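You operate a simulated robot arm through the tools that you are given. There is no shell and no other tool.

You run a simulated robot arm. Do the job below in one go: nothing can be reset, and whatever is moved stays where it is left.

Task
Lock the hand press, swap the M holder for the L one, set the knob to L, unlock.
Fine: red pin in while the holders change; the M holder goes on the green mat.

It is judged by the outcome, as a careful person would: the job done as asked, and still so three seconds after it is handed in. It fails if anything else is knocked over, pushed out of place, dropped, spilled or broken.

Robot
A 6-joint arm with a two-finger gripper, fixed in place. Base frame: the origin is on the floor under the middle of its stand, x ahead of it, y to its left, z up; the work surface is at about z = 85.2. Lengths are in cm, angles in rad, forces in N, time in s.
It reaches about 157.2 cm from its shoulder. Its first joint turns from -2.897 to 2.897 rad. Payload 2.45 kg.
The TCP is the grasp point between the finger pads, 2 cm short of the fingertips. In the tool frame z runs along the fingers and y along their closing line. The gripper opens to 14 cm; its body begins 16.8 cm behind the TCP.
Orientation is that of the tool frame in the base frame, as [roll, pitch, yaw] about the fixed x, y, z axes, in that order (R = Rz(yaw) Ry(pitch) Rx(roll)). With the fingers straight down and closing along the base's y, the tool's x points along the base's -x, its y along +y and its z along -z.

Tools
- The arm moves only by the tool servo_tool. Its argument "increments" is a list of rows, each a list of 3 entries, a list of its own where there are three numbers: the shift along the tool's x, y, z in cm, then the turn, a rotation vector about the tool's x, y, z in rad, then the opening, from 0 (shut) to 1 (fully open). In form: [[[x, y, z], [rx, ry, rz], hand], ...]. A call has 1 to 20 rows; each row is the pose to reach, as a shift and turn from the pose commanded when the call began, along the tool's axes at that moment. Rows are played at 5 a second. More than 5 cm and 0.15 rad between two rows, or a gripper value outside its range, and nothing of the call is played. A pose out of reach is approached as far as the arm can. The call stops where the force on the tool passes 90 N (or 10 N more than at its start, if that is more) or the arm is blocked; 0.2 s more then pass. The fingers move at their own pace (about 4.5 cm/s each) and stop on an object; they squeeze with about 33 N. The grip force told is the motor's: it shows also when the fingers shut on nothing. Time passes only in rows, and 0.2 s behind the last, so rows that repeat a pose let the fingers close. The reply holds the time, the measured pose of the TCP, the force on the tool along the base axes, the opening and the grip force, in the units named above and with some noise, with the torque about the TCP (base axes, N m) and any sound that the robot's microphone picked up, and new pictures: "pictures" is both (left out), scene, wrist or none.
- Cameras (640 x 400 px; columns grow to the right, rows downward): "scene" is fixed at [39.91, 50.09, 146.35]; the picture's right is [-0.47, -0.88, 0.00], its down [-0.64, 0.34, -0.69] and it looks along [0.61, -0.32, -0.73] (base axes); focal length 256 px, centre (320, 200). "wrist" rides on the gripper at [7.8, 1.1, -20.9] in the tool frame; the picture's right is [-0.14, 0.99, 0.00], its down [-0.92, -0.13, -0.37] and it looks along [-0.37, -0.05, 0.93] (tool axes); focal length 280 px, centre (320, 200). There is no depth. A picture from a camera that has moved, and an enlarged one, comes with that camera's place and axes in the base frame and with its lens.
- inspect(camera, box): a new picture of the part [left, top, right, bottom] of that camera's present view, enlarged. The clock stands still meanwhile.
- close_job(): hands the job in; it is judged then, once.

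Nothing tells you positions but the pictures and the camera data. Unless the task says otherwise, let go and move clear before handing in.

The tools are called after "Emit:" as a command line: name --argument value ..., lists and objects as JSON in quotes. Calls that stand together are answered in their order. servo_tool: Moves the arm, as the interface text tells. Its arguments: {"type":"object","properties":{"increments":{"type":"array","items":{"type":"array"}},"pictures":{"type":"string","enum":["both","scene","wrist","none"]}},"required":["increments"]} The other tools are called the same way: inspect (camera, box) takes an enlarged picture of a part of a camera's view; close_job () hands the job in.

At the start:

```text
time_s: 0.0
tcp_pos: [77.72, 24.8, 117.39]
orientation: [3.14, 0.002, 3.14]
wrist_force: [-0.1, -0.8, 0.1]
moment: [0.03, 0.01, -0.03]
opening: 13.98
gripper_force: 0.1
```

scene: 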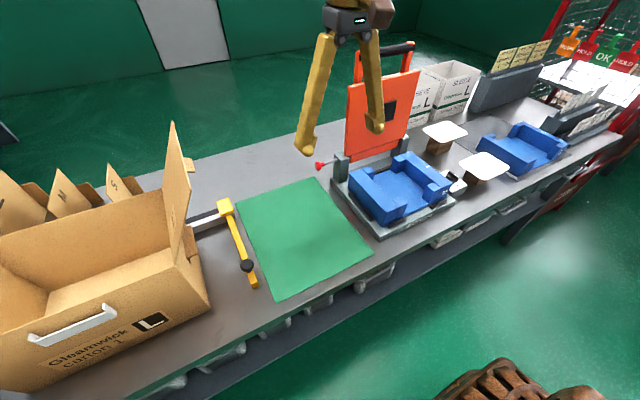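
wrist: 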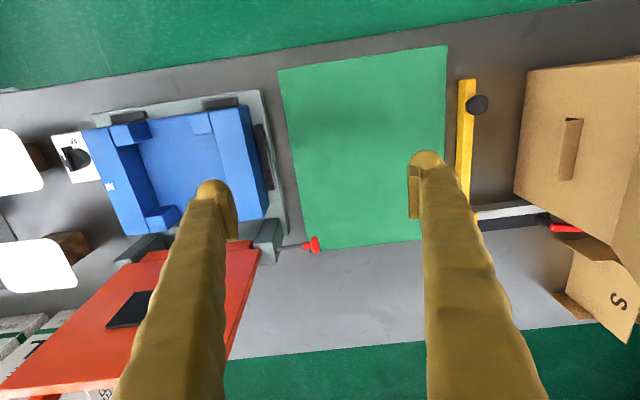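

I see a hand press with an orange lid standing open, a blue holder in it, a red pin at its side, a knob on its right side, and another blue holder further right. I'll look closer before moving.

Emit:
inspect --camera "scene" --box '[300, 120, 480, 240]'

Emit:
inspect --camera "scene" --box '[430, 90, 610, 200]'

Emit:
inspect --camera "wrist" --box '[40, 70, 340, 270]'

Emit:
inspect --camera "scene" --box '[300, 20, 480, 140]'

```text
3.33 times, centred on (390, 180) of scene
camera zoom: at [39.91, 50.09, 146.35], right [-0.47, -0.88, 0.0], down [-0.64, 0.34, -0.69], along [0.61, -0.32, -0.73], focal length 854 px, centre (87, 267)
```

zoom: 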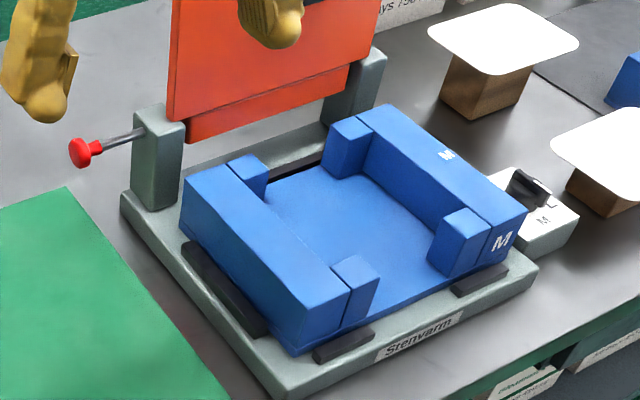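

```text
3.56 times, centred on (520, 145) of scene
camera zoom: at [39.91, 50.09, 146.35], right [-0.47, -0.88, 0.0], down [-0.64, 0.34, -0.69], along [0.61, -0.32, -0.73], focal length 911 px, centre (-391, 396)
```

zoom: 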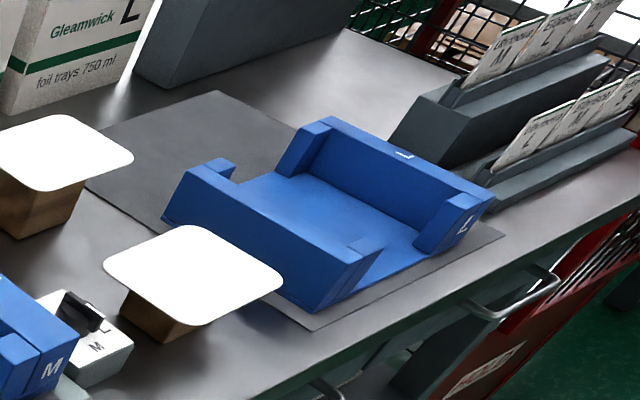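

```text
2.00 times, centred on (190, 170) of wrist
camera zoom: at [70.0, 25.92, 138.23], right [0.14, 0.99, 0.0], down [0.92, -0.13, 0.37], along [0.37, -0.05, -0.93], focal length 561 px, centre (580, 260)
```

zoom: 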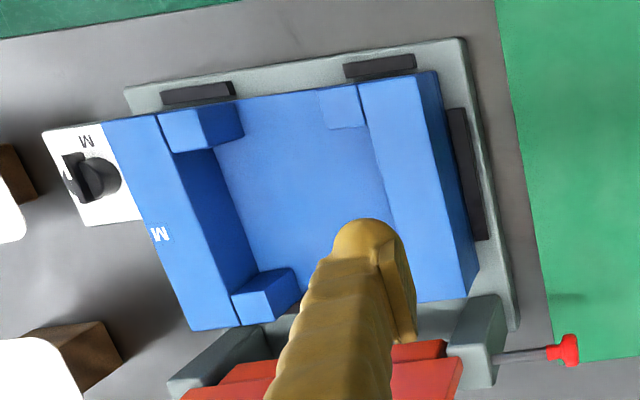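

```text
3.33 times, centred on (390, 80) of scene
camera zoom: at [39.91, 50.09, 146.35], right [-0.47, -0.88, 0.0], down [-0.64, 0.34, -0.69], along [0.61, -0.32, -0.73], focal length 854 px, centre (87, 600)
```

zoom: 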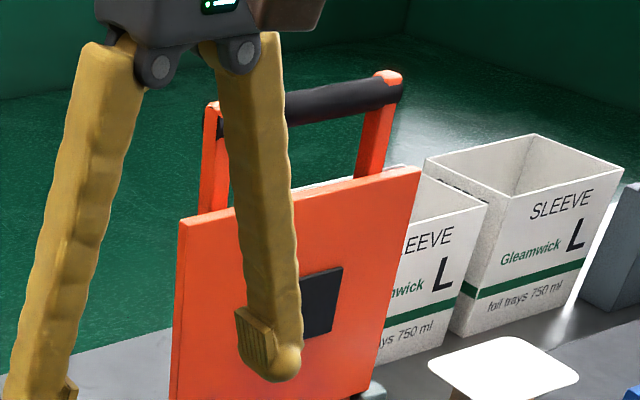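

The pin sits on the left post (around x 97, y 21, z 93) and sticks out, the M holder spans roughly x 71–90, y -11–14, and the green mat is to its left. I'll turn the tool 90° so that the camera looks at the pin from the left, staying high.

Emit:
servo_tool --increments '[[[-1.5, 1, 0], [0, 0, 0.131], 1], [[-3, 2, 0], [0, 0, 0.262], 1], [[-4.5, 3, 0], [0, 0, 0.393], 1], [[-6, 4, 0], [0, 0, 0.524], 1], [[-7.5, 5, 0], [0, 0, 0.654], 1], [[-9, 6, 0], [0, 0, 0.785], 1], [[-10.5, 7, 0], [0, 0, 0.916], 1], [[-12, 8, 0], [0, 0, 1.047], 1], [[-13.5, 9, 0], [0, 0, 1.178], 1], [[-15, 10, 0], [0, 0, 1.309], 1], [[-17, 11, 0], [0, 0, 1.44], 1], [[-19.3, 12, 0], [0, 0, 1.5708], 1]]'

```text
time_s: 2.6
tcp_pos: [97.11, 36.89, 117.49]
orientation: [-3.141, 0.0, 1.57]
wrist_force: [-0.4, -0.5, -0.1]
moment: [0.02, -0.09, 0.0]
opening: 13.99
gripper_force: 0.1
camera wrist: at [98.26, 44.68, 138.29], right [0.99, -0.14, 0.0], down [-0.13, -0.92, 0.37], along [-0.05, -0.36, -0.93], focal length 280 px, centre (320, 200)
```

scene: 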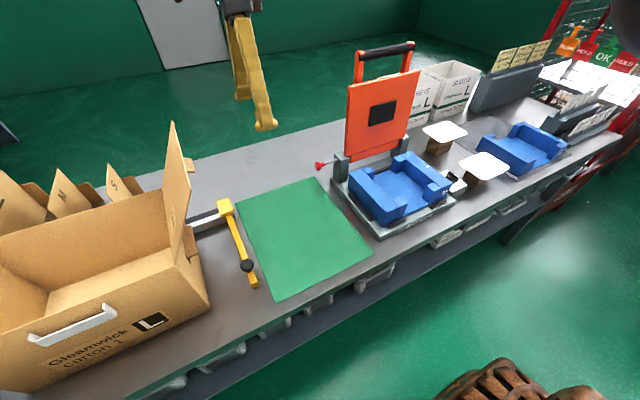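
wrist: 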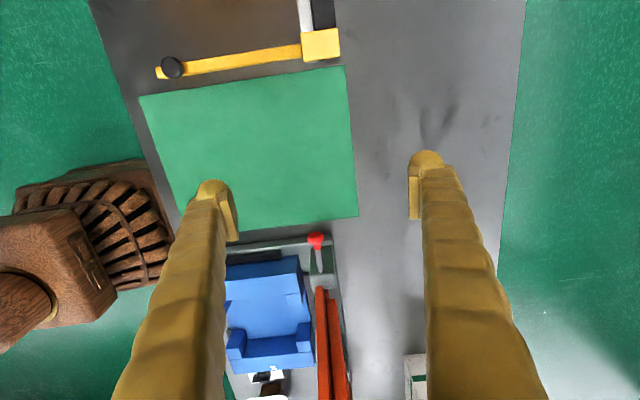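

The view now shows the pin head just past the mat's edge, in front of the lid's left post. I'll enlarge it.

Emit:
inspect --camera "wrist" --box '[220, 210, 400, 330]'

Emit:
inspect --camera "scene" --box '[305, 130, 395, 190]'

Emit:
inspect --camera "scene" --box '[330, 30, 450, 110]'

```text
3.33 times, centred on (310, 270) of wrist
camera zoom: at [98.26, 44.68, 138.29], right [0.99, -0.14, 0.0], down [-0.13, -0.92, 0.37], along [-0.05, -0.36, -0.93], focal length 935 px, centre (353, -33)
```

zoom: 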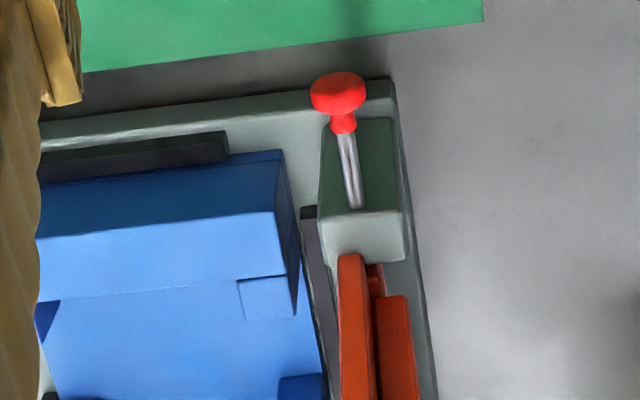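

```text
6.67 times, centred on (350, 160) of scene
camera zoom: at [39.91, 50.09, 146.35], right [-0.47, -0.88, 0.0], down [-0.64, 0.34, -0.69], along [0.61, -0.32, -0.73], focal length 1709 px, centre (120, 467)
```

zoom: 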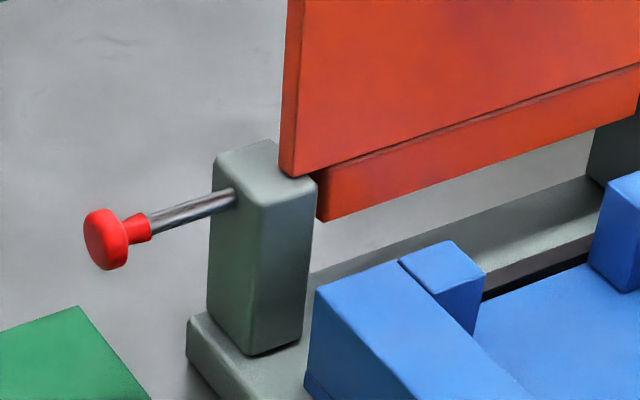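

```text
5.00 times, centred on (390, 70) of scene
camera zoom: at [39.91, 50.09, 146.35], right [-0.47, -0.88, 0.0], down [-0.64, 0.34, -0.69], along [0.61, -0.32, -0.73], focal length 1282 px, centre (-30, 850)
```

zoom: 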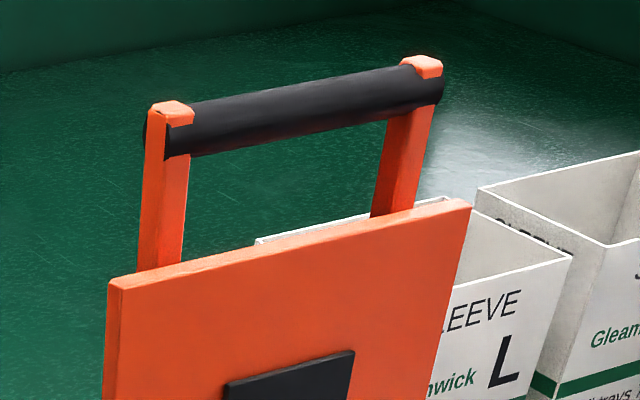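

From three views the pin head comes out near (94.2, 21.6, 96.8), with the pin running along y into the post at y≈15.5. I'll close the fingers and come down to pin height, left of the head, still clear of it.

Emit:
servo_tool --increments '[[[-2, -1, 2], [0, 0, 0], 0], [[-4, -2, 4], [0, 0, 0], 0], [[-6, -2.9, 6.5], [0, 0, 0], 0], [[-8, -2.9, 9], [0, 0, 0], 0], [[-8.9, -2.9, 12], [0, 0, 0], 0], [[-8.9, -2.9, 15], [0, 0, 0], 0], [[-8.9, -2.9, 17.5], [0, 0, 0], 0], [[-8.9, -2.9, 19.5], [0, 0, 0], 0], [[-8.9, -2.9, 20.5], [0, 0, 0], 0]]'

```text
time_s: 4.6
tcp_pos: [94.2, 27.87, 96.86]
orientation: [3.14, 0.001, 1.57]
wrist_force: [0.1, -0.5, -0.3]
moment: [0.0, -0.04, 0.03]
opening: 0.0
gripper_force: 29.7
camera wrist: at [95.34, 35.7, 117.67], right [0.99, -0.14, 0.0], down [-0.13, -0.92, 0.37], along [-0.05, -0.36, -0.93], focal length 280 px, centre (320, 200)
```

scene: 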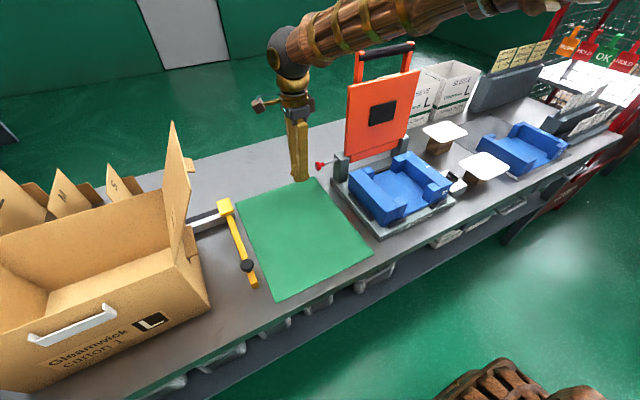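
wrist: 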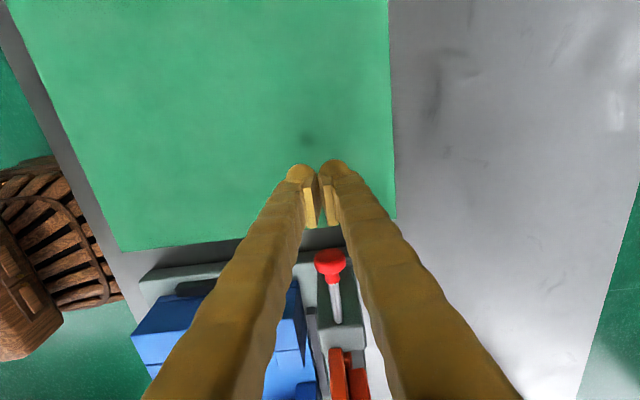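

The closed fingers hang directly left of the head and aligned with it in x. I'll push along -y in small steps and watch the force.

Emit:
servo_tool --increments '[[[-1, 0, 0], [0, 0, 0], 0], [[-2, 0, 0], [0, 0, 0], 0], [[-3, 0, 0], [0, 0, 0], 0], [[-3.5, 0, 0], [0, 0, 0], 0], [[-4, 0, 0], [0, 0, 0], 0], [[-4.5, 0, 0], [0, 0, 0], 0]]'

```text
time_s: 6.0
tcp_pos: [94.36, 23.47, 96.9]
orientation: [-3.142, 0.0, 1.571]
wrist_force: [0.2, -0.3, -0.5]
moment: [0.02, 0.0, 0.01]
opening: 0.01
gripper_force: 29.6
camera wrist: at [95.4, 31.25, 117.71], right [0.99, -0.14, 0.0], down [-0.13, -0.92, 0.37], along [-0.05, -0.37, -0.93], focal length 280 px, centre (320, 200)
```

scene: 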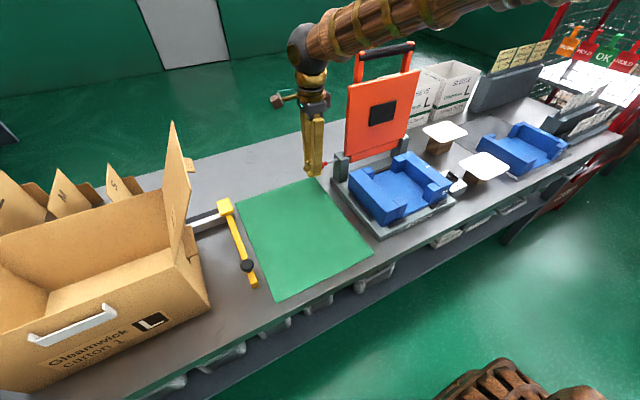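
wrist: 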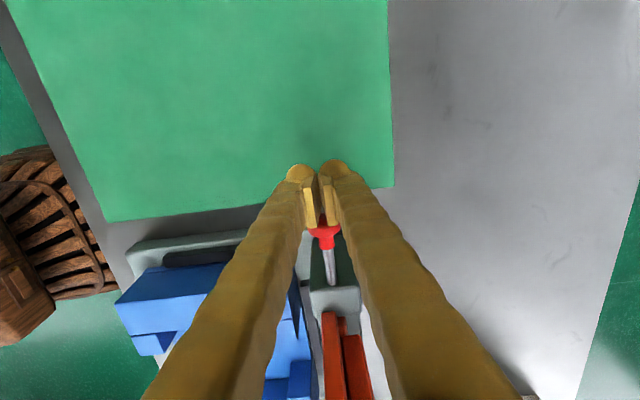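

The fingers are just at the head. I continue pushing in short steps.

Emit:
servo_tool --increments '[[[-0.5, 0, 0], [0, 0, 0], 0], [[-1, 0, 0], [0, 0, 0], 0], [[-1.5, 0, 0], [0, 0, 0], 0], [[-2, 0, 0], [0, 0, 0], 0]]'

```text
time_s: 7.0
tcp_pos: [94.25, 21.45, 96.89]
orientation: [-3.14, 0.0, 1.571]
wrist_force: [-0.4, -0.7, -0.3]
moment: [-0.01, -0.01, -0.01]
opening: 0.0
gripper_force: 29.6
camera wrist: at [95.31, 29.25, 117.72], right [0.99, -0.14, 0.0], down [-0.13, -0.92, 0.37], along [-0.05, -0.37, -0.93], focal length 280 px, centre (320, 200)
```

scene: 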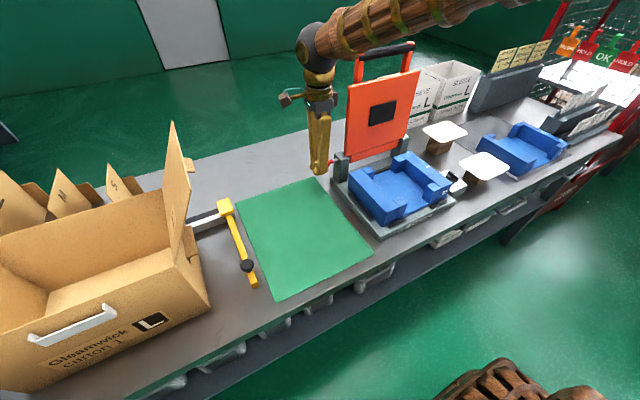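
wrist: 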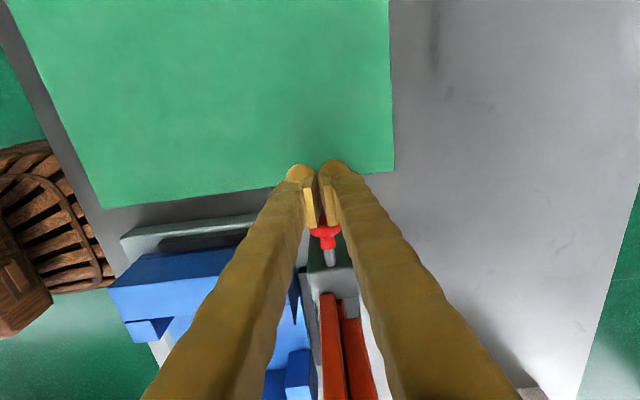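

The pin slides in easily with about half the shank still showing. I keep pushing gently until it bottoms out.

Emit:
servo_tool --increments '[[[-0.4, 0, 0], [0, 0, 0], 0], [[-0.8, 0, 0], [0, 0, 0], 0], [[-1.2, 0, 0], [0, 0, 0], 0], [[-1.6, 0, 0], [0, 0, 0], 0], [[-1.9, 0, 0], [0, 0, 0], 0]]'

Emit:
inspect --camera "wrist" --box '[270, 160, 390, 280]'

Emit:
inspect --camera "scene" --box '[295, 130, 385, 190]'

```text
time_s: 7.7
tcp_pos: [94.23, 21.37, 96.84]
orientation: [3.14, -0.009, 1.573]
wrist_force: [3.0, 12.7, -1.7]
moment: [0.18, -0.05, 0.12]
opening: 0.6
gripper_force: 29.3
stopped in row 3: the force on the tool passed its limit at 100 N (the readings are from after the stop); the commanded pose is now the measured one
camera wrist: at [95.19, 28.99, 117.81], right [0.99, -0.13, 0.0], down [-0.13, -0.92, 0.36], along [-0.05, -0.36, -0.93], focal length 280 px, centre (320, 200)
```

scene: 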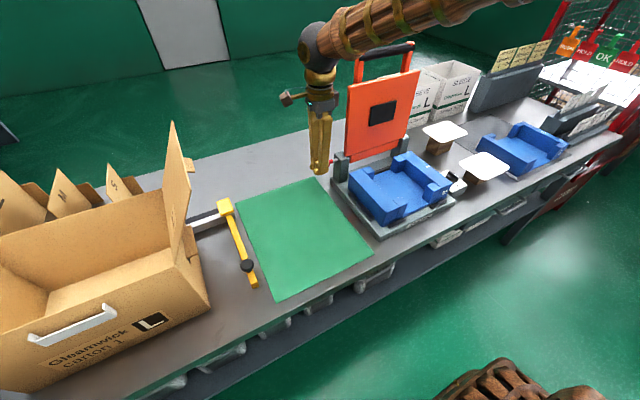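
wrist: 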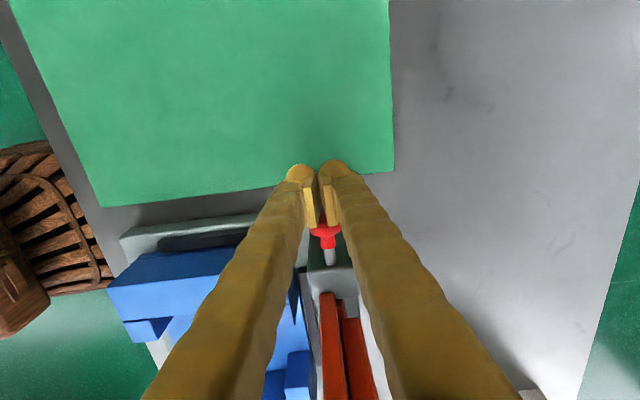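

```text
3.33 times, centred on (330, 220) of wrist
camera zoom: at [95.19, 28.99, 117.81], right [0.99, -0.13, 0.0], down [-0.13, -0.92, 0.36], along [-0.05, -0.36, -0.93], focal length 935 px, centre (287, 133)
```

zoom: 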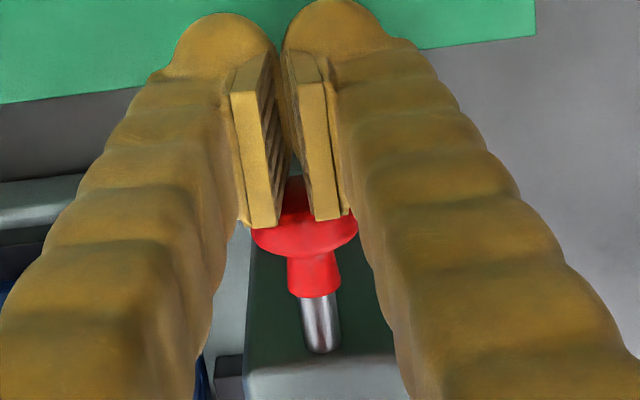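

```text
6.67 times, centred on (340, 160) of scene
camera zoom: at [39.91, 50.09, 146.35], right [-0.47, -0.88, 0.0], down [-0.64, 0.34, -0.69], along [0.61, -0.32, -0.73], focal length 1709 px, centre (187, 467)
```

zoom: 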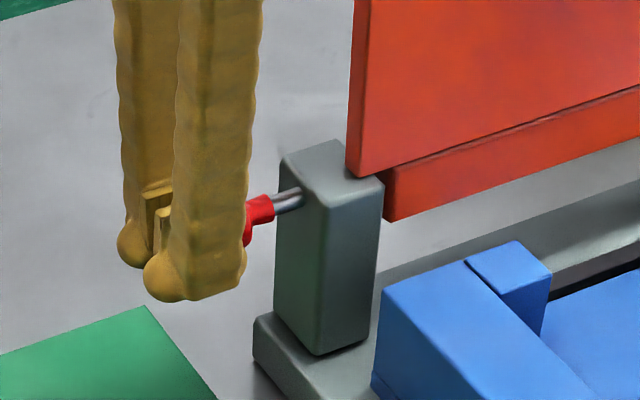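

The push met a hard stop after about 2.2 cm of travel, with roughly 1.6 cm of shank still showing. I'll back off a little and inspect whether the pin stays in and whether that is its true end stop.

Emit:
servo_tool --increments '[[[1, 0, 0], [0, 0, 0], 0], [[3, 0, 0], [0, 0, 0], 0], [[5, 0, 0], [0, 0, 0], 0], [[6.5, 0, 0], [0, 0, 0], 0]]'

Emit:
inspect --camera "wrist" --box '[260, 230, 380, 310]'

Emit:
inspect --camera "scene" --box '[310, 130, 400, 190]'

```text
time_s: 8.7
tcp_pos: [94.16, 28.01, 97.04]
orientation: [3.137, -0.007, 1.574]
wrist_force: [-0.3, -0.2, -0.5]
moment: [-0.02, 0.01, 0.01]
opening: 0.0
gripper_force: 29.0
camera wrist: at [95.18, 35.57, 117.94], right [0.99, -0.13, 0.0], down [-0.13, -0.92, 0.36], along [-0.05, -0.36, -0.93], focal length 280 px, centre (320, 200)
```

scene: 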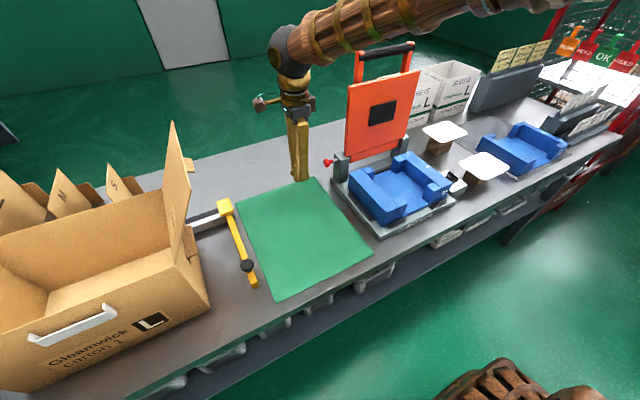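
wrist: 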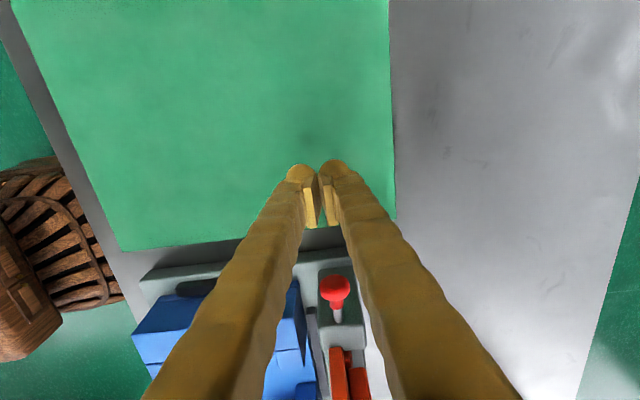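

```text
5.00 times, centred on (320, 270) of wrist
camera zoom: at [95.18, 35.57, 117.94], right [0.99, -0.13, 0.0], down [-0.13, -0.92, 0.36], along [-0.05, -0.36, -0.93], focal length 1402 px, centre (320, -150)
```

zoom: 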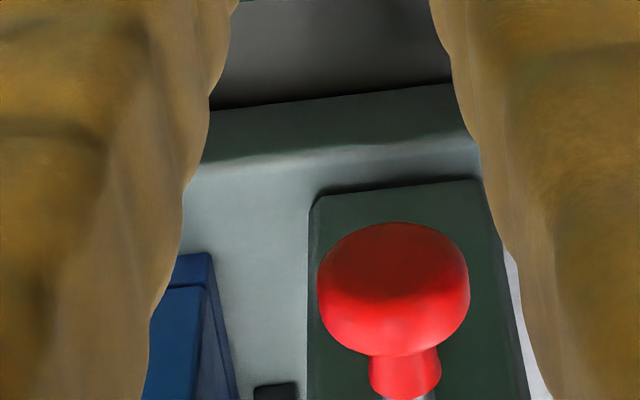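

```text
6.67 times, centred on (355, 160) of scene
camera zoom: at [39.91, 50.09, 146.35], right [-0.47, -0.88, 0.0], down [-0.64, 0.34, -0.69], along [0.61, -0.32, -0.73], focal length 1709 px, centre (87, 467)
```

zoom: 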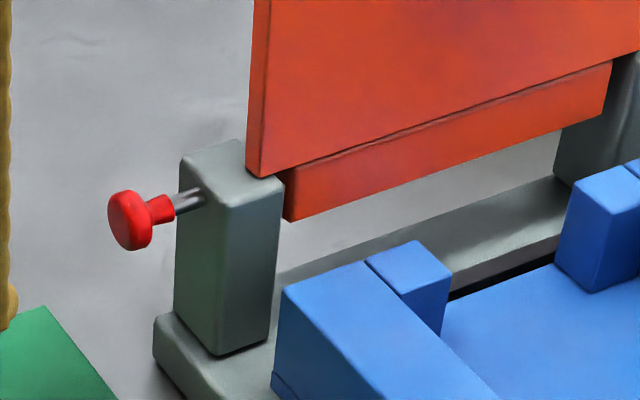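

The pin stayed at the new depth, so it doesn't spring back. I'll push it once more very gently to tell whether this is a firm end stop.

Emit:
servo_tool --increments '[[[-2, 0, 0], [0, 0, 0], 0], [[-4, 0, 0], [0, 0, 0], 0], [[-5.5, 0, 0], [0, 0, 0], 0], [[-6.2, 0, 0], [0, 0, 0], 0], [[-6.4, 0, 0], [0, 0, 0], 0], [[-6.5, 0, 0], [0, 0, 0], 0], [[-6.6, 0, 0], [0, 0, 0], 0], [[-6.7, 0, 0], [0, 0, 0], 0], [[-6.75, 0, 0], [0, 0, 0], 0]]'

Emit:
inspect --camera "wrist" --box '[270, 160, 390, 280]'

```text
time_s: 10.7
tcp_pos: [94.09, 21.33, 96.93]
orientation: [3.139, -0.009, 1.574]
wrist_force: [-2.0, 58.9, -2.5]
moment: [0.56, -0.08, 0.18]
opening: 0.58
gripper_force: 29.7
camera wrist: at [95.17, 28.92, 117.85], right [0.99, -0.13, 0.0], down [-0.12, -0.92, 0.36], along [-0.05, -0.36, -0.93], focal length 280 px, centre (320, 200)
```

scene: 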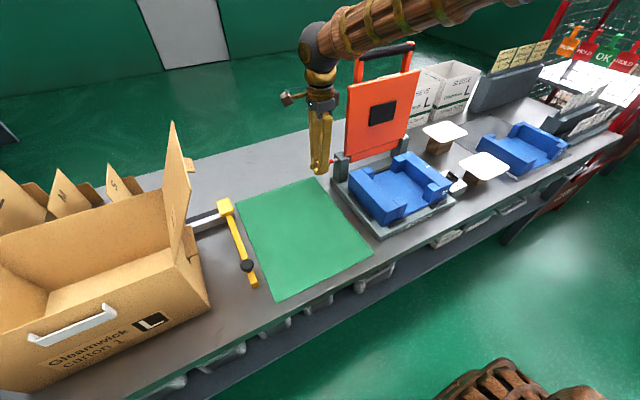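
wrist: 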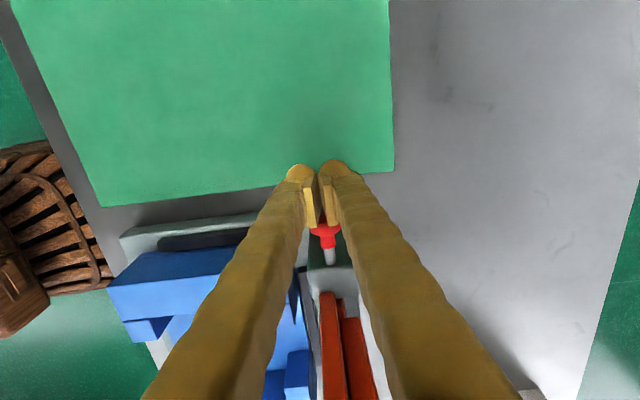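

```text
3.33 times, centred on (330, 220) of wrist
camera zoom: at [95.17, 28.92, 117.85], right [0.99, -0.13, 0.0], down [-0.12, -0.92, 0.36], along [-0.05, -0.36, -0.93], focal length 935 px, centre (287, 133)
```

zoom: 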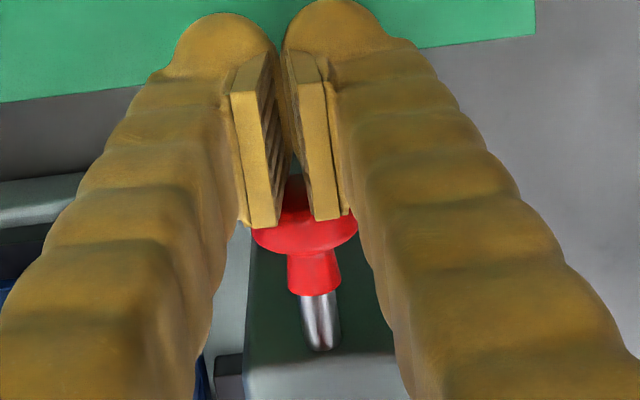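

The stop is firm at exactly the same place (59 N, no further travel), so the pin seems fully home. I'll retreat, rise, and turn the tool back to look at the press from the front and above.

Emit:
servo_tool --increments '[[[2, 0, 0], [0, 0, 0], 0], [[5, 0, -2], [0, 0, 0], 0], [[5, 0, -6.5], [0, 0, 0], 0], [[5, 0, -11], [0, 0, 0], 0], [[5, 0, -15.5], [0, 0, 0], 0], [[4, -2, -19], [0, 0, -0.13], 0], [[2.5, -3.5, -21], [0, 0, -0.26], 0], [[1, -5, -22], [0, 0, -0.39], 0], [[-0.5, -6.5, -22], [0, 0, -0.53], 0], [[-2, -8, -22], [0, 0, -0.66], 0], [[-3.5, -9.5, -22], [0, 0, -0.79], 0], [[-5, -11, -22], [0, 0, -0.92], 0], [[-6.5, -12.5, -22], [0, 0, -1.05], 0], [[-8, -13.5, -22], [0, 0, -1.18], 0], [[-9.5, -14, -22], [0, 0, -1.31], 0], [[-10.5, -14, -22], [0, 0, -1.44], 0.3], [[-11.3, -14.1, -22], [0, 0, -1.5708], 0.6]]'

Emit:
inspect --camera "wrist" --box '[120, 60, 440, 260]'

Emit:
inspect --camera "wrist" --box '[330, 200, 480, 300]'

```text
time_s: 14.3
tcp_pos: [79.99, 9.53, 118.78]
orientation: [3.134, 0.003, -3.138]
wrist_force: [-0.6, 0.8, -0.1]
moment: [0.01, 0.0, 0.01]
opening: 5.04
gripper_force: 0.1
camera wrist: at [72.22, 10.45, 139.66], right [0.13, 0.99, 0.01], down [0.92, -0.13, 0.37], along [0.37, -0.04, -0.93], focal length 280 px, centre (320, 200)
```

scene: 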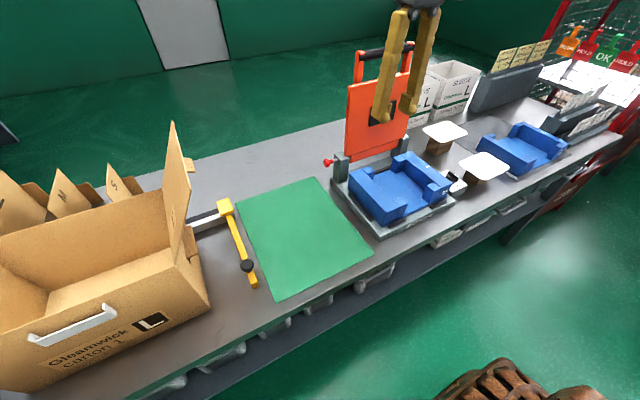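
wrist: 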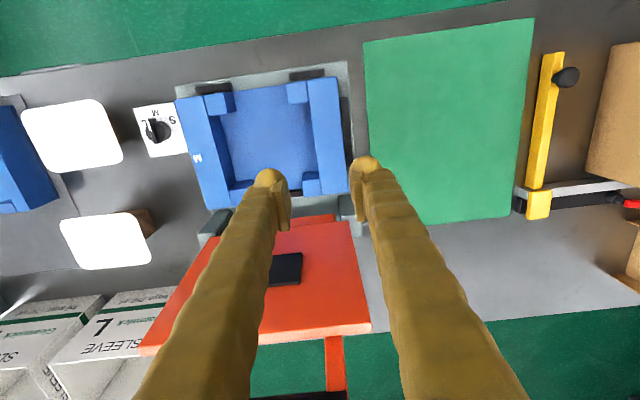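

```text
2.00 times, centred on (280, 160) of wrist
camera zoom: at [72.22, 10.45, 139.66], right [0.13, 0.99, 0.01], down [0.92, -0.13, 0.37], along [0.37, -0.04, -0.93], focal length 561 px, centre (400, 280)
```

zoom: 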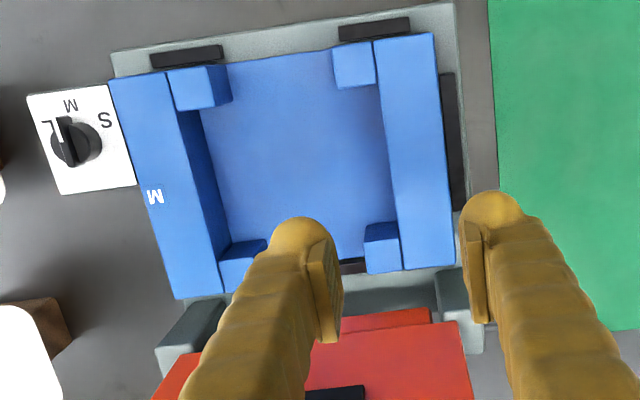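

```text
4.00 times, centred on (405, 250) of wrist
camera zoom: at [72.22, 10.45, 139.66], right [0.13, 0.99, 0.01], down [0.92, -0.13, 0.37], along [0.37, -0.04, -0.93], focal length 1122 px, centre (-20, 0)
```

zoom: 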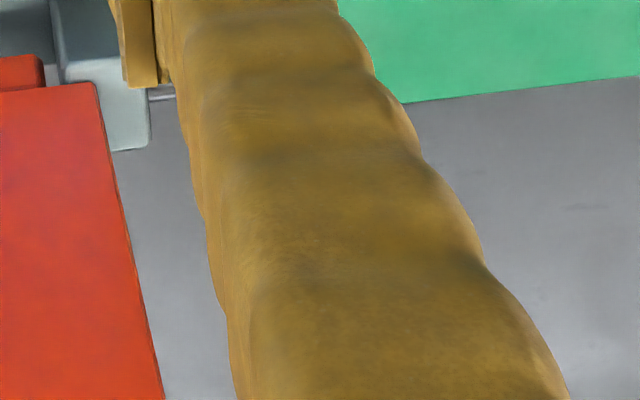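

The view shows the press with the M holder, its black locating stops, and the S/M/L knob plate on its right. I'll open the fingers fully so I can see between the post and the lid.

Emit:
servo_tool --increments '[[[0, 2, 0], [0, 0, 0], 1], [[0, 4, 0], [0, 0, 0], 1], [[0, 4, 0], [0, 0, 0], 1], [[0, 4, 0], [0, 0, 0], 1], [[0, 4, 0], [0, 0, 0], 1], [[0, 4, 0], [0, 0, 0], 1]]' --pictures "wrist"

Emit:
inspect --camera "wrist" --box '[250, 190, 400, 290]'

Emit:
inspect --camera "wrist" --box '[90, 70, 180, 130]'

```text
time_s: 15.7
tcp_pos: [80.13, 13.61, 118.78]
orientation: [3.133, 0.002, -3.138]
wrist_force: [-0.1, 0.5, 0.2]
moment: [0.01, 0.01, 0.0]
opening: 14.0
gripper_force: 0.0
camera wrist: at [72.32, 14.4, 139.7], right [0.13, 0.99, 0.01], down [0.92, -0.13, 0.37], along [0.37, -0.04, -0.93], focal length 280 px, centre (320, 200)
```

wrist: 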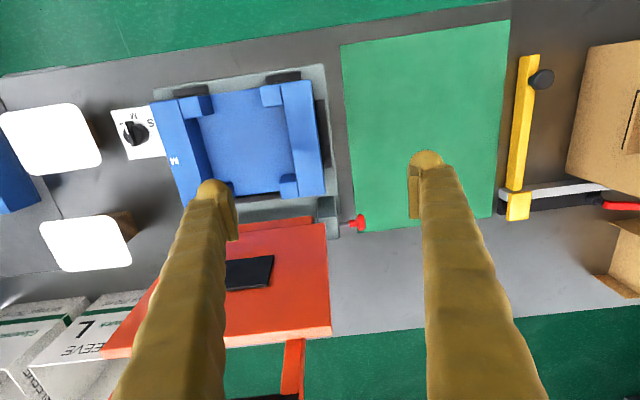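

```text
4.00 times, centred on (325, 240) of wrist
camera zoom: at [72.32, 14.4, 139.7], right [0.13, 0.99, 0.01], down [0.92, -0.13, 0.37], along [0.37, -0.04, -0.93], focal length 1122 px, centre (300, 40)
```

zoom: 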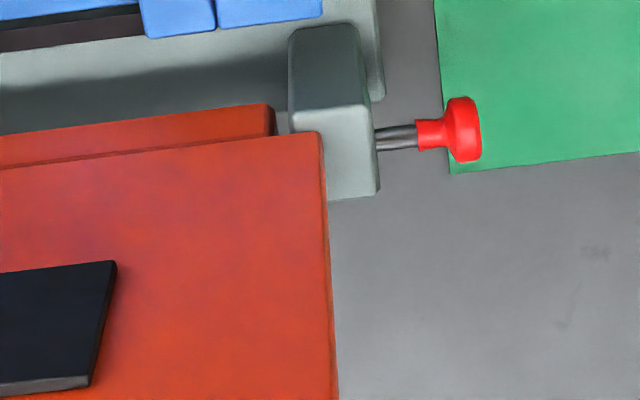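

```text
6.67 times, centred on (135, 100) of wrist
camera zoom: at [72.32, 14.4, 139.7], right [0.13, 0.99, 0.01], down [0.92, -0.13, 0.37], along [0.37, -0.04, -0.93], focal length 1869 px, centre (1553, 867)
```

zoom: 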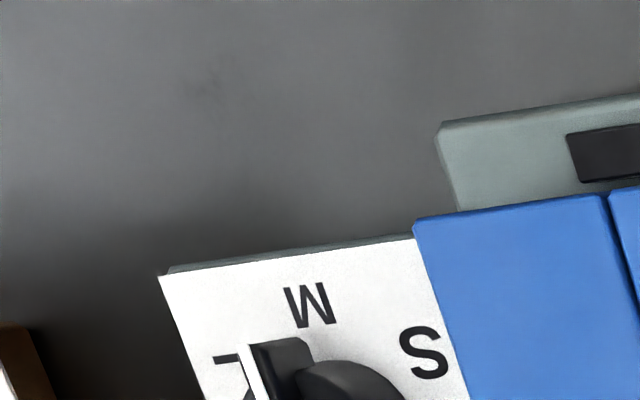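

The wall tops sit at about z 94.3; the left wall of the M holder runs y 8.9–13.5, x 71–89, and its low black stops sit below z 89. I'll straighten the small tilt, set the opening to about 8 cm and descend over the middle of the left wall.

Emit:
servo_tool --increments '[[[0, -1, 3], [0.004, 0.001, 0.002], 0.57], [[0, -2, 7], [0.0086, 0.002, 0.0036], 0.57], [[0, -2.6, 11], [0.0086, 0.002, 0.0036], 0.57], [[0, -2.6, 15], [0.0086, 0.002, 0.0036], 0.57], [[0, -2.6, 18], [0.0086, 0.002, 0.0036], 0.57], [[0, -2.6, 20], [0.0086, 0.002, 0.0036], 0.57], [[0, -2.6, 20], [0.0086, 0.002, 0.0036], 0.57]]'

Emit:
inspect --camera "wrist" --box '[200, 60, 440, 260]'

Emit:
inspect --camera "scene" --box '[310, 120, 460, 220]'

```text
time_s: 17.3
tcp_pos: [80.19, 11.16, 98.86]
orientation: [-3.14, 0.0, -3.141]
wrist_force: [-0.1, -0.2, -0.3]
moment: [-0.04, 0.02, 0.0]
opening: 7.99
gripper_force: 0.1
camera wrist: at [72.34, 12.3, 119.71], right [0.14, 0.99, 0.0], down [0.92, -0.13, 0.37], along [0.37, -0.05, -0.93], focal length 280 px, centre (320, 200)
```

scene: 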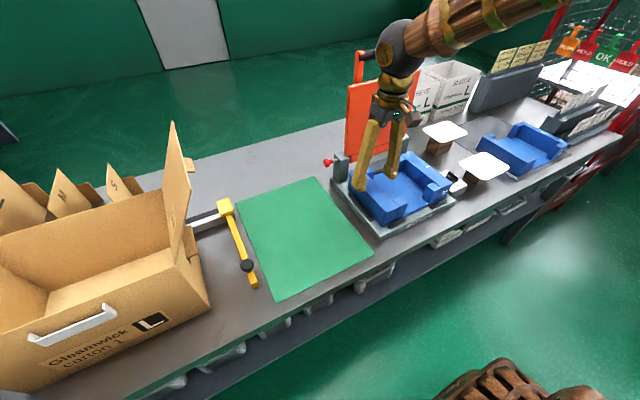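
wrist: 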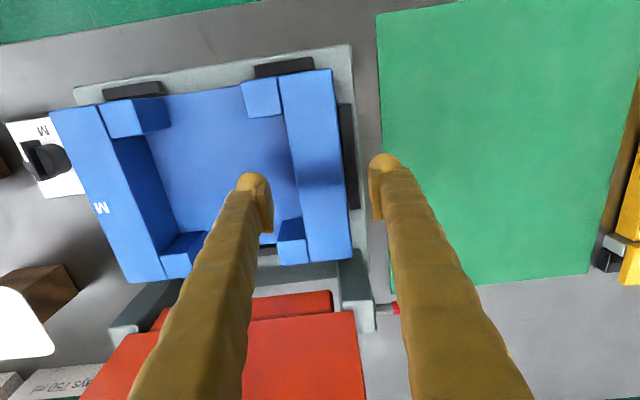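

```text
2.00 times, centred on (320, 160) of wrist
camera zoom: at [72.34, 12.3, 119.71], right [0.14, 0.99, 0.0], down [0.92, -0.13, 0.37], along [0.37, -0.05, -0.93], focal length 561 px, centre (320, 280)
```

zoom: 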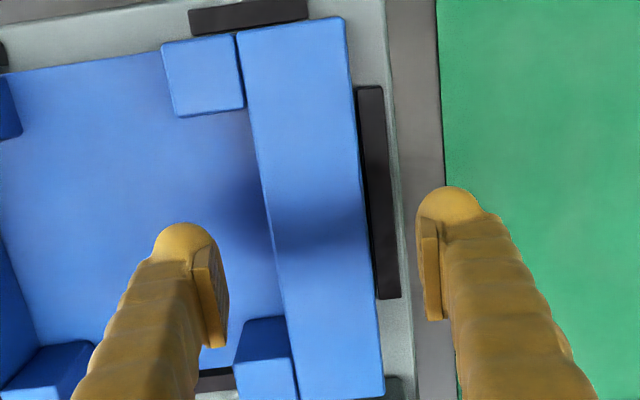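

```text
4.00 times, centred on (385, 170) of scene
camera zoom: at [39.91, 50.09, 146.35], right [-0.47, -0.88, 0.0], down [-0.64, 0.34, -0.69], along [0.61, -0.32, -0.73], focal length 1025 px, centre (60, 320)
```

zoom: 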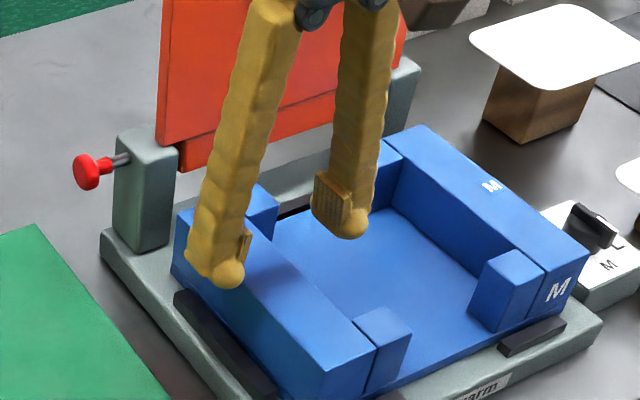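

Alignment is good: the fingers straddle the left wall midway along its length. I'll lower to z≈92.6 and close on the wall.

Emit:
servo_tool --increments '[[[0.1, 0.1, 2], [0, 0, 0], 0.57], [[0.15, 0.1, 4], [0, 0, 0], 0.57], [[0.15, 0.1, 5.2], [0, 0, 0], 0.57], [[0.15, 0.1, 6.2], [0, 0, 0], 0.57], [[0.15, 0.1, 6.2], [0, 0, 0], 0.57]]' --pictures "wrist"

Emit:
inspect --camera "scene" --box '[310, 120, 460, 220]'

```text
time_s: 18.5
tcp_pos: [80.03, 11.17, 92.64]
orientation: [-3.139, 0.001, 3.14]
wrist_force: [0.1, 0.5, 0.9]
moment: [0.0, -0.01, 0.01]
opening: 8.0
gripper_force: 0.0
camera wrist: at [72.19, 12.25, 113.52], right [0.14, 0.99, 0.0], down [0.92, -0.13, 0.37], along [0.37, -0.05, -0.93], focal length 280 px, centre (320, 200)
```

wrist: 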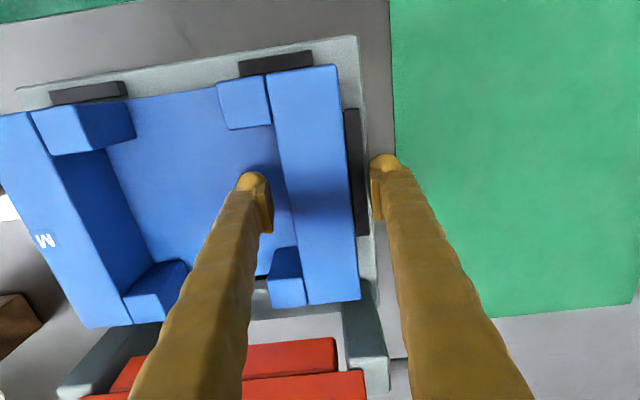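

```text
4.00 times, centred on (385, 170) of scene
camera zoom: at [39.91, 50.09, 146.35], right [-0.47, -0.88, 0.0], down [-0.64, 0.34, -0.69], along [0.61, -0.32, -0.73], focal length 1025 px, centre (60, 320)
```

zoom: 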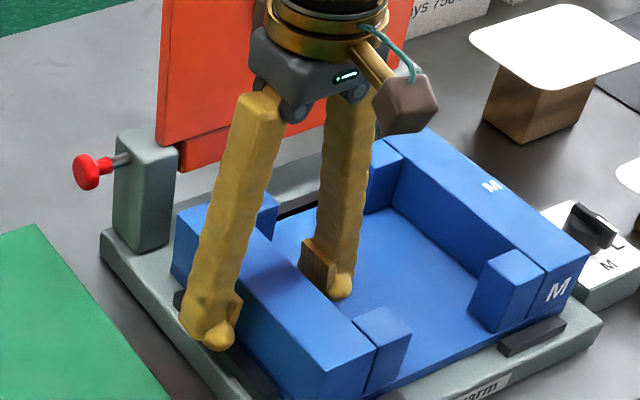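

The fingers straddle the wall, with tips above the stops and floor. Now I close.

Emit:
servo_tool --increments '[[[0, 0, 0], [0, 0, 0], 0.35], [[0, 0, 0], [0, 0, 0], 0.2], [[0, 0, 0], [0, 0, 0], 0], [[0, 0, 0], [0, 0, 0], 0], [[0, 0, 0], [0, 0, 0], 0], [[0, 0, 0], [0, 0, 0], 0]]' --pictures "wrist"

```text
time_s: 19.9
tcp_pos: [80.08, 11.16, 92.73]
orientation: [-3.139, -0.001, 3.141]
wrist_force: [-0.2, 2.1, 0.4]
moment: [0.11, -0.03, 0.04]
opening: 4.54
gripper_force: 33.3
camera wrist: at [72.19, 12.25, 113.52], right [0.14, 0.99, 0.0], down [0.92, -0.13, 0.37], along [0.37, -0.05, -0.93], focal length 280 px, centre (320, 200)
```

wrist: 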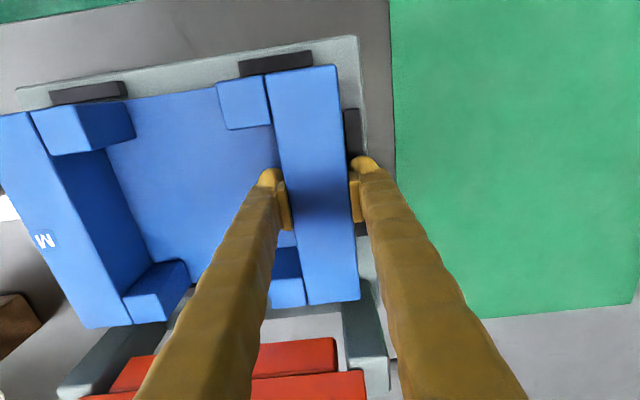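

The grip is firm (4.54 cm wall, 33 N) with hardly any side load. I'll lift slowly and watch for tilt.

Emit:
servo_tool --increments '[[[0, 0, -0.3], [0, 0, 0], 0], [[0, 0, -0.7], [0, 0, 0], 0], [[0, 0, -1.2], [0, 0, 0], 0], [[0, 0, -1.8], [0, 0, 0], 0], [[0, 0, -2.5], [0, 0, 0], 0]]'

Emit:
inspect --camera "scene" --box '[310, 120, 460, 220]'

```text
time_s: 21.1
tcp_pos: [80.05, 11.24, 95.21]
orientation: [-3.141, -0.001, 3.141]
wrist_force: [0.1, 0.0, -4.3]
moment: [0.5, -0.01, -0.02]
opening: 4.51
gripper_force: 33.3
camera wrist: at [72.16, 12.26, 115.98], right [0.14, 0.99, 0.0], down [0.92, -0.13, 0.37], along [0.37, -0.05, -0.93], focal length 280 px, centre (320, 200)
```

scene: 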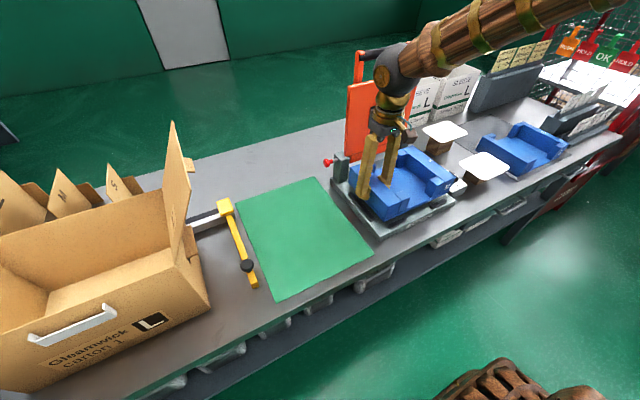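
wrist: 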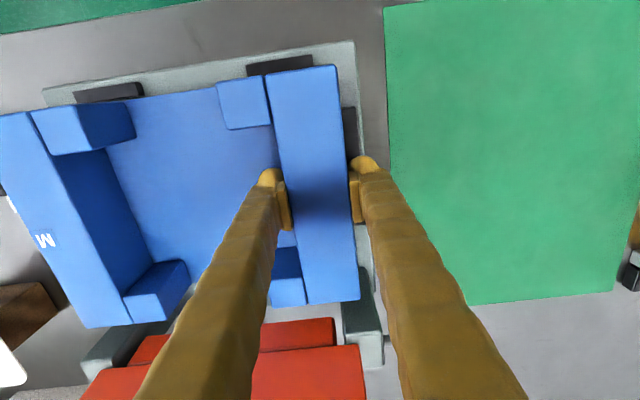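

```text
4.00 times, centred on (385, 170) of scene
camera zoom: at [39.91, 50.09, 146.35], right [-0.47, -0.88, 0.0], down [-0.64, 0.34, -0.69], along [0.61, -0.32, -0.73], focal length 1025 px, centre (60, 320)
```

zoom: 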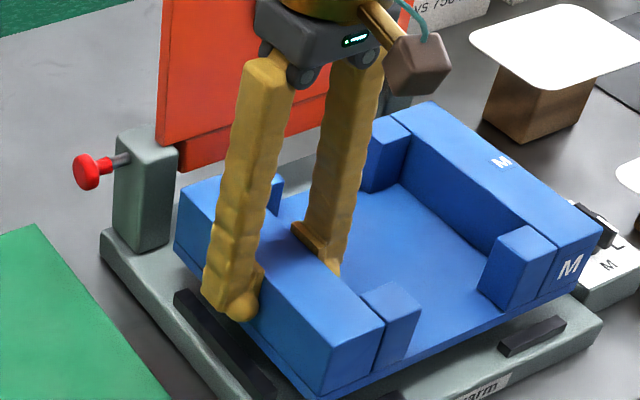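

The M holder came up level (about 4.3 N) and nothing else moved. I'll raise it above the post and pin, then carry it over the green mat.

Emit:
servo_tool --increments '[[[0, 0, -1.5], [0, 0, 0], 0], [[0, 0, -4], [0, 0, 0], 0], [[0, 0, -6.5], [0, 0, 0], 0], [[0, 0, -9], [0, 0, 0], 0], [[0, 0, -11.5], [0, 0, 0], 0], [[0, 0, -13.5], [0, 0, 0], 0], [[0, 0.5, -14.5], [0, 0, 0], 0], [[0.2, 2, -14.5], [0, 0, 0], 0], [[0.4, 4.5, -14.5], [0, 0, 0], 0], [[0.6, 7.5, -14.5], [0, 0, 0], 0], [[0.8, 10.5, -14.5], [0, 0, 0], 0], [[1, 13.5, -14.5], [0, 0, 0], 0], [[1.2, 16.5, -14.5], [0, 0, 0], 0], [[1.4, 19.5, -14.5], [0, 0, 0], 0], [[1.6, 22.5, -14.5], [0, 0, 0], 0], [[1.8, 25.5, -14.5], [0, 0, 0], 0], [[2, 28, -14.5], [0, 0, 0], 0], [[2, 30, -14.5], [0, 0, 0], 0], [[2, 31, -14.5], [0, 0, 0], 0], [[2, 31.5, -14.5], [0, 0, 0], 0]]'

Emit:
inspect --camera "scene" --box '[190, 150, 340, 300]'

Emit:
inspect --camera "scene" --box '[320, 120, 500, 240]'

```text
time_s: 25.3
tcp_pos: [78.06, 42.71, 109.61]
orientation: [-3.14, -0.001, -3.141]
wrist_force: [-0.1, 0.5, -5.5]
moment: [0.5, 0.03, -0.02]
opening: 4.53
gripper_force: 33.0
camera wrist: at [70.11, 43.86, 130.39], right [0.14, 0.99, 0.0], down [0.92, -0.13, 0.37], along [0.36, -0.05, -0.93], focal length 280 px, centre (320, 200)
```

scene: 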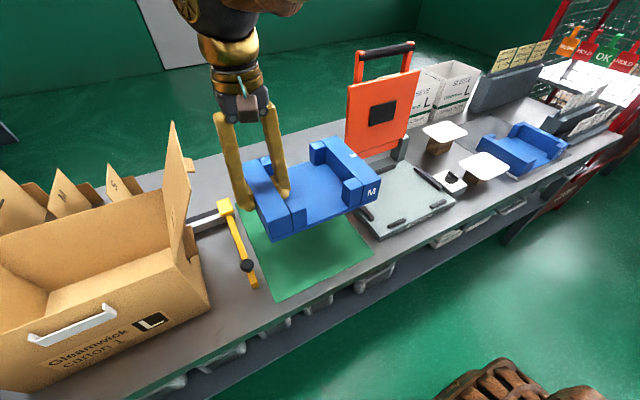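
wrist: 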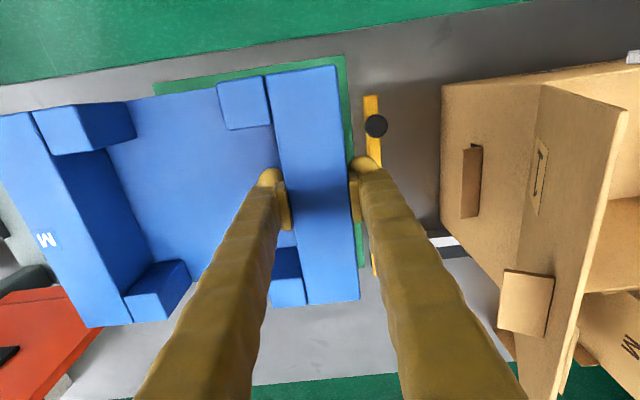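

```text
2.67 times, centred on (265, 225) of scene
camera zoom: at [39.91, 50.09, 146.35], right [-0.47, -0.88, 0.0], down [-0.64, 0.34, -0.69], along [0.61, -0.32, -0.73], focal length 684 px, centre (467, 133)
```

zoom: 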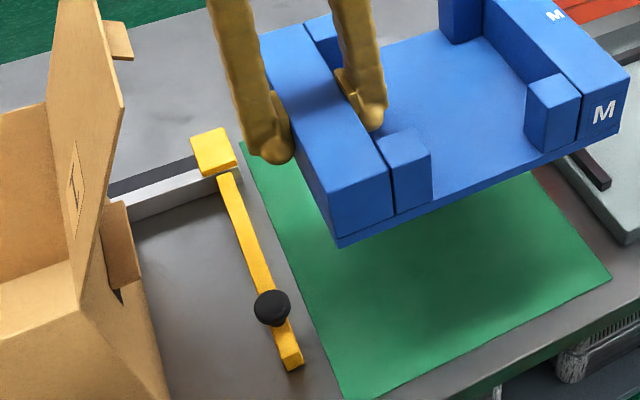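

```text
3.33 times, centred on (410, 180) of scene
camera zoom: at [39.91, 50.09, 146.35], right [-0.47, -0.88, 0.0], down [-0.64, 0.34, -0.69], along [0.61, -0.32, -0.73], focal length 854 px, centre (20, 267)
```

zoom: 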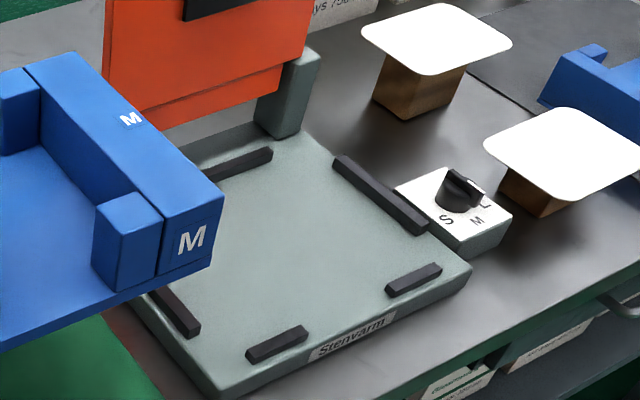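

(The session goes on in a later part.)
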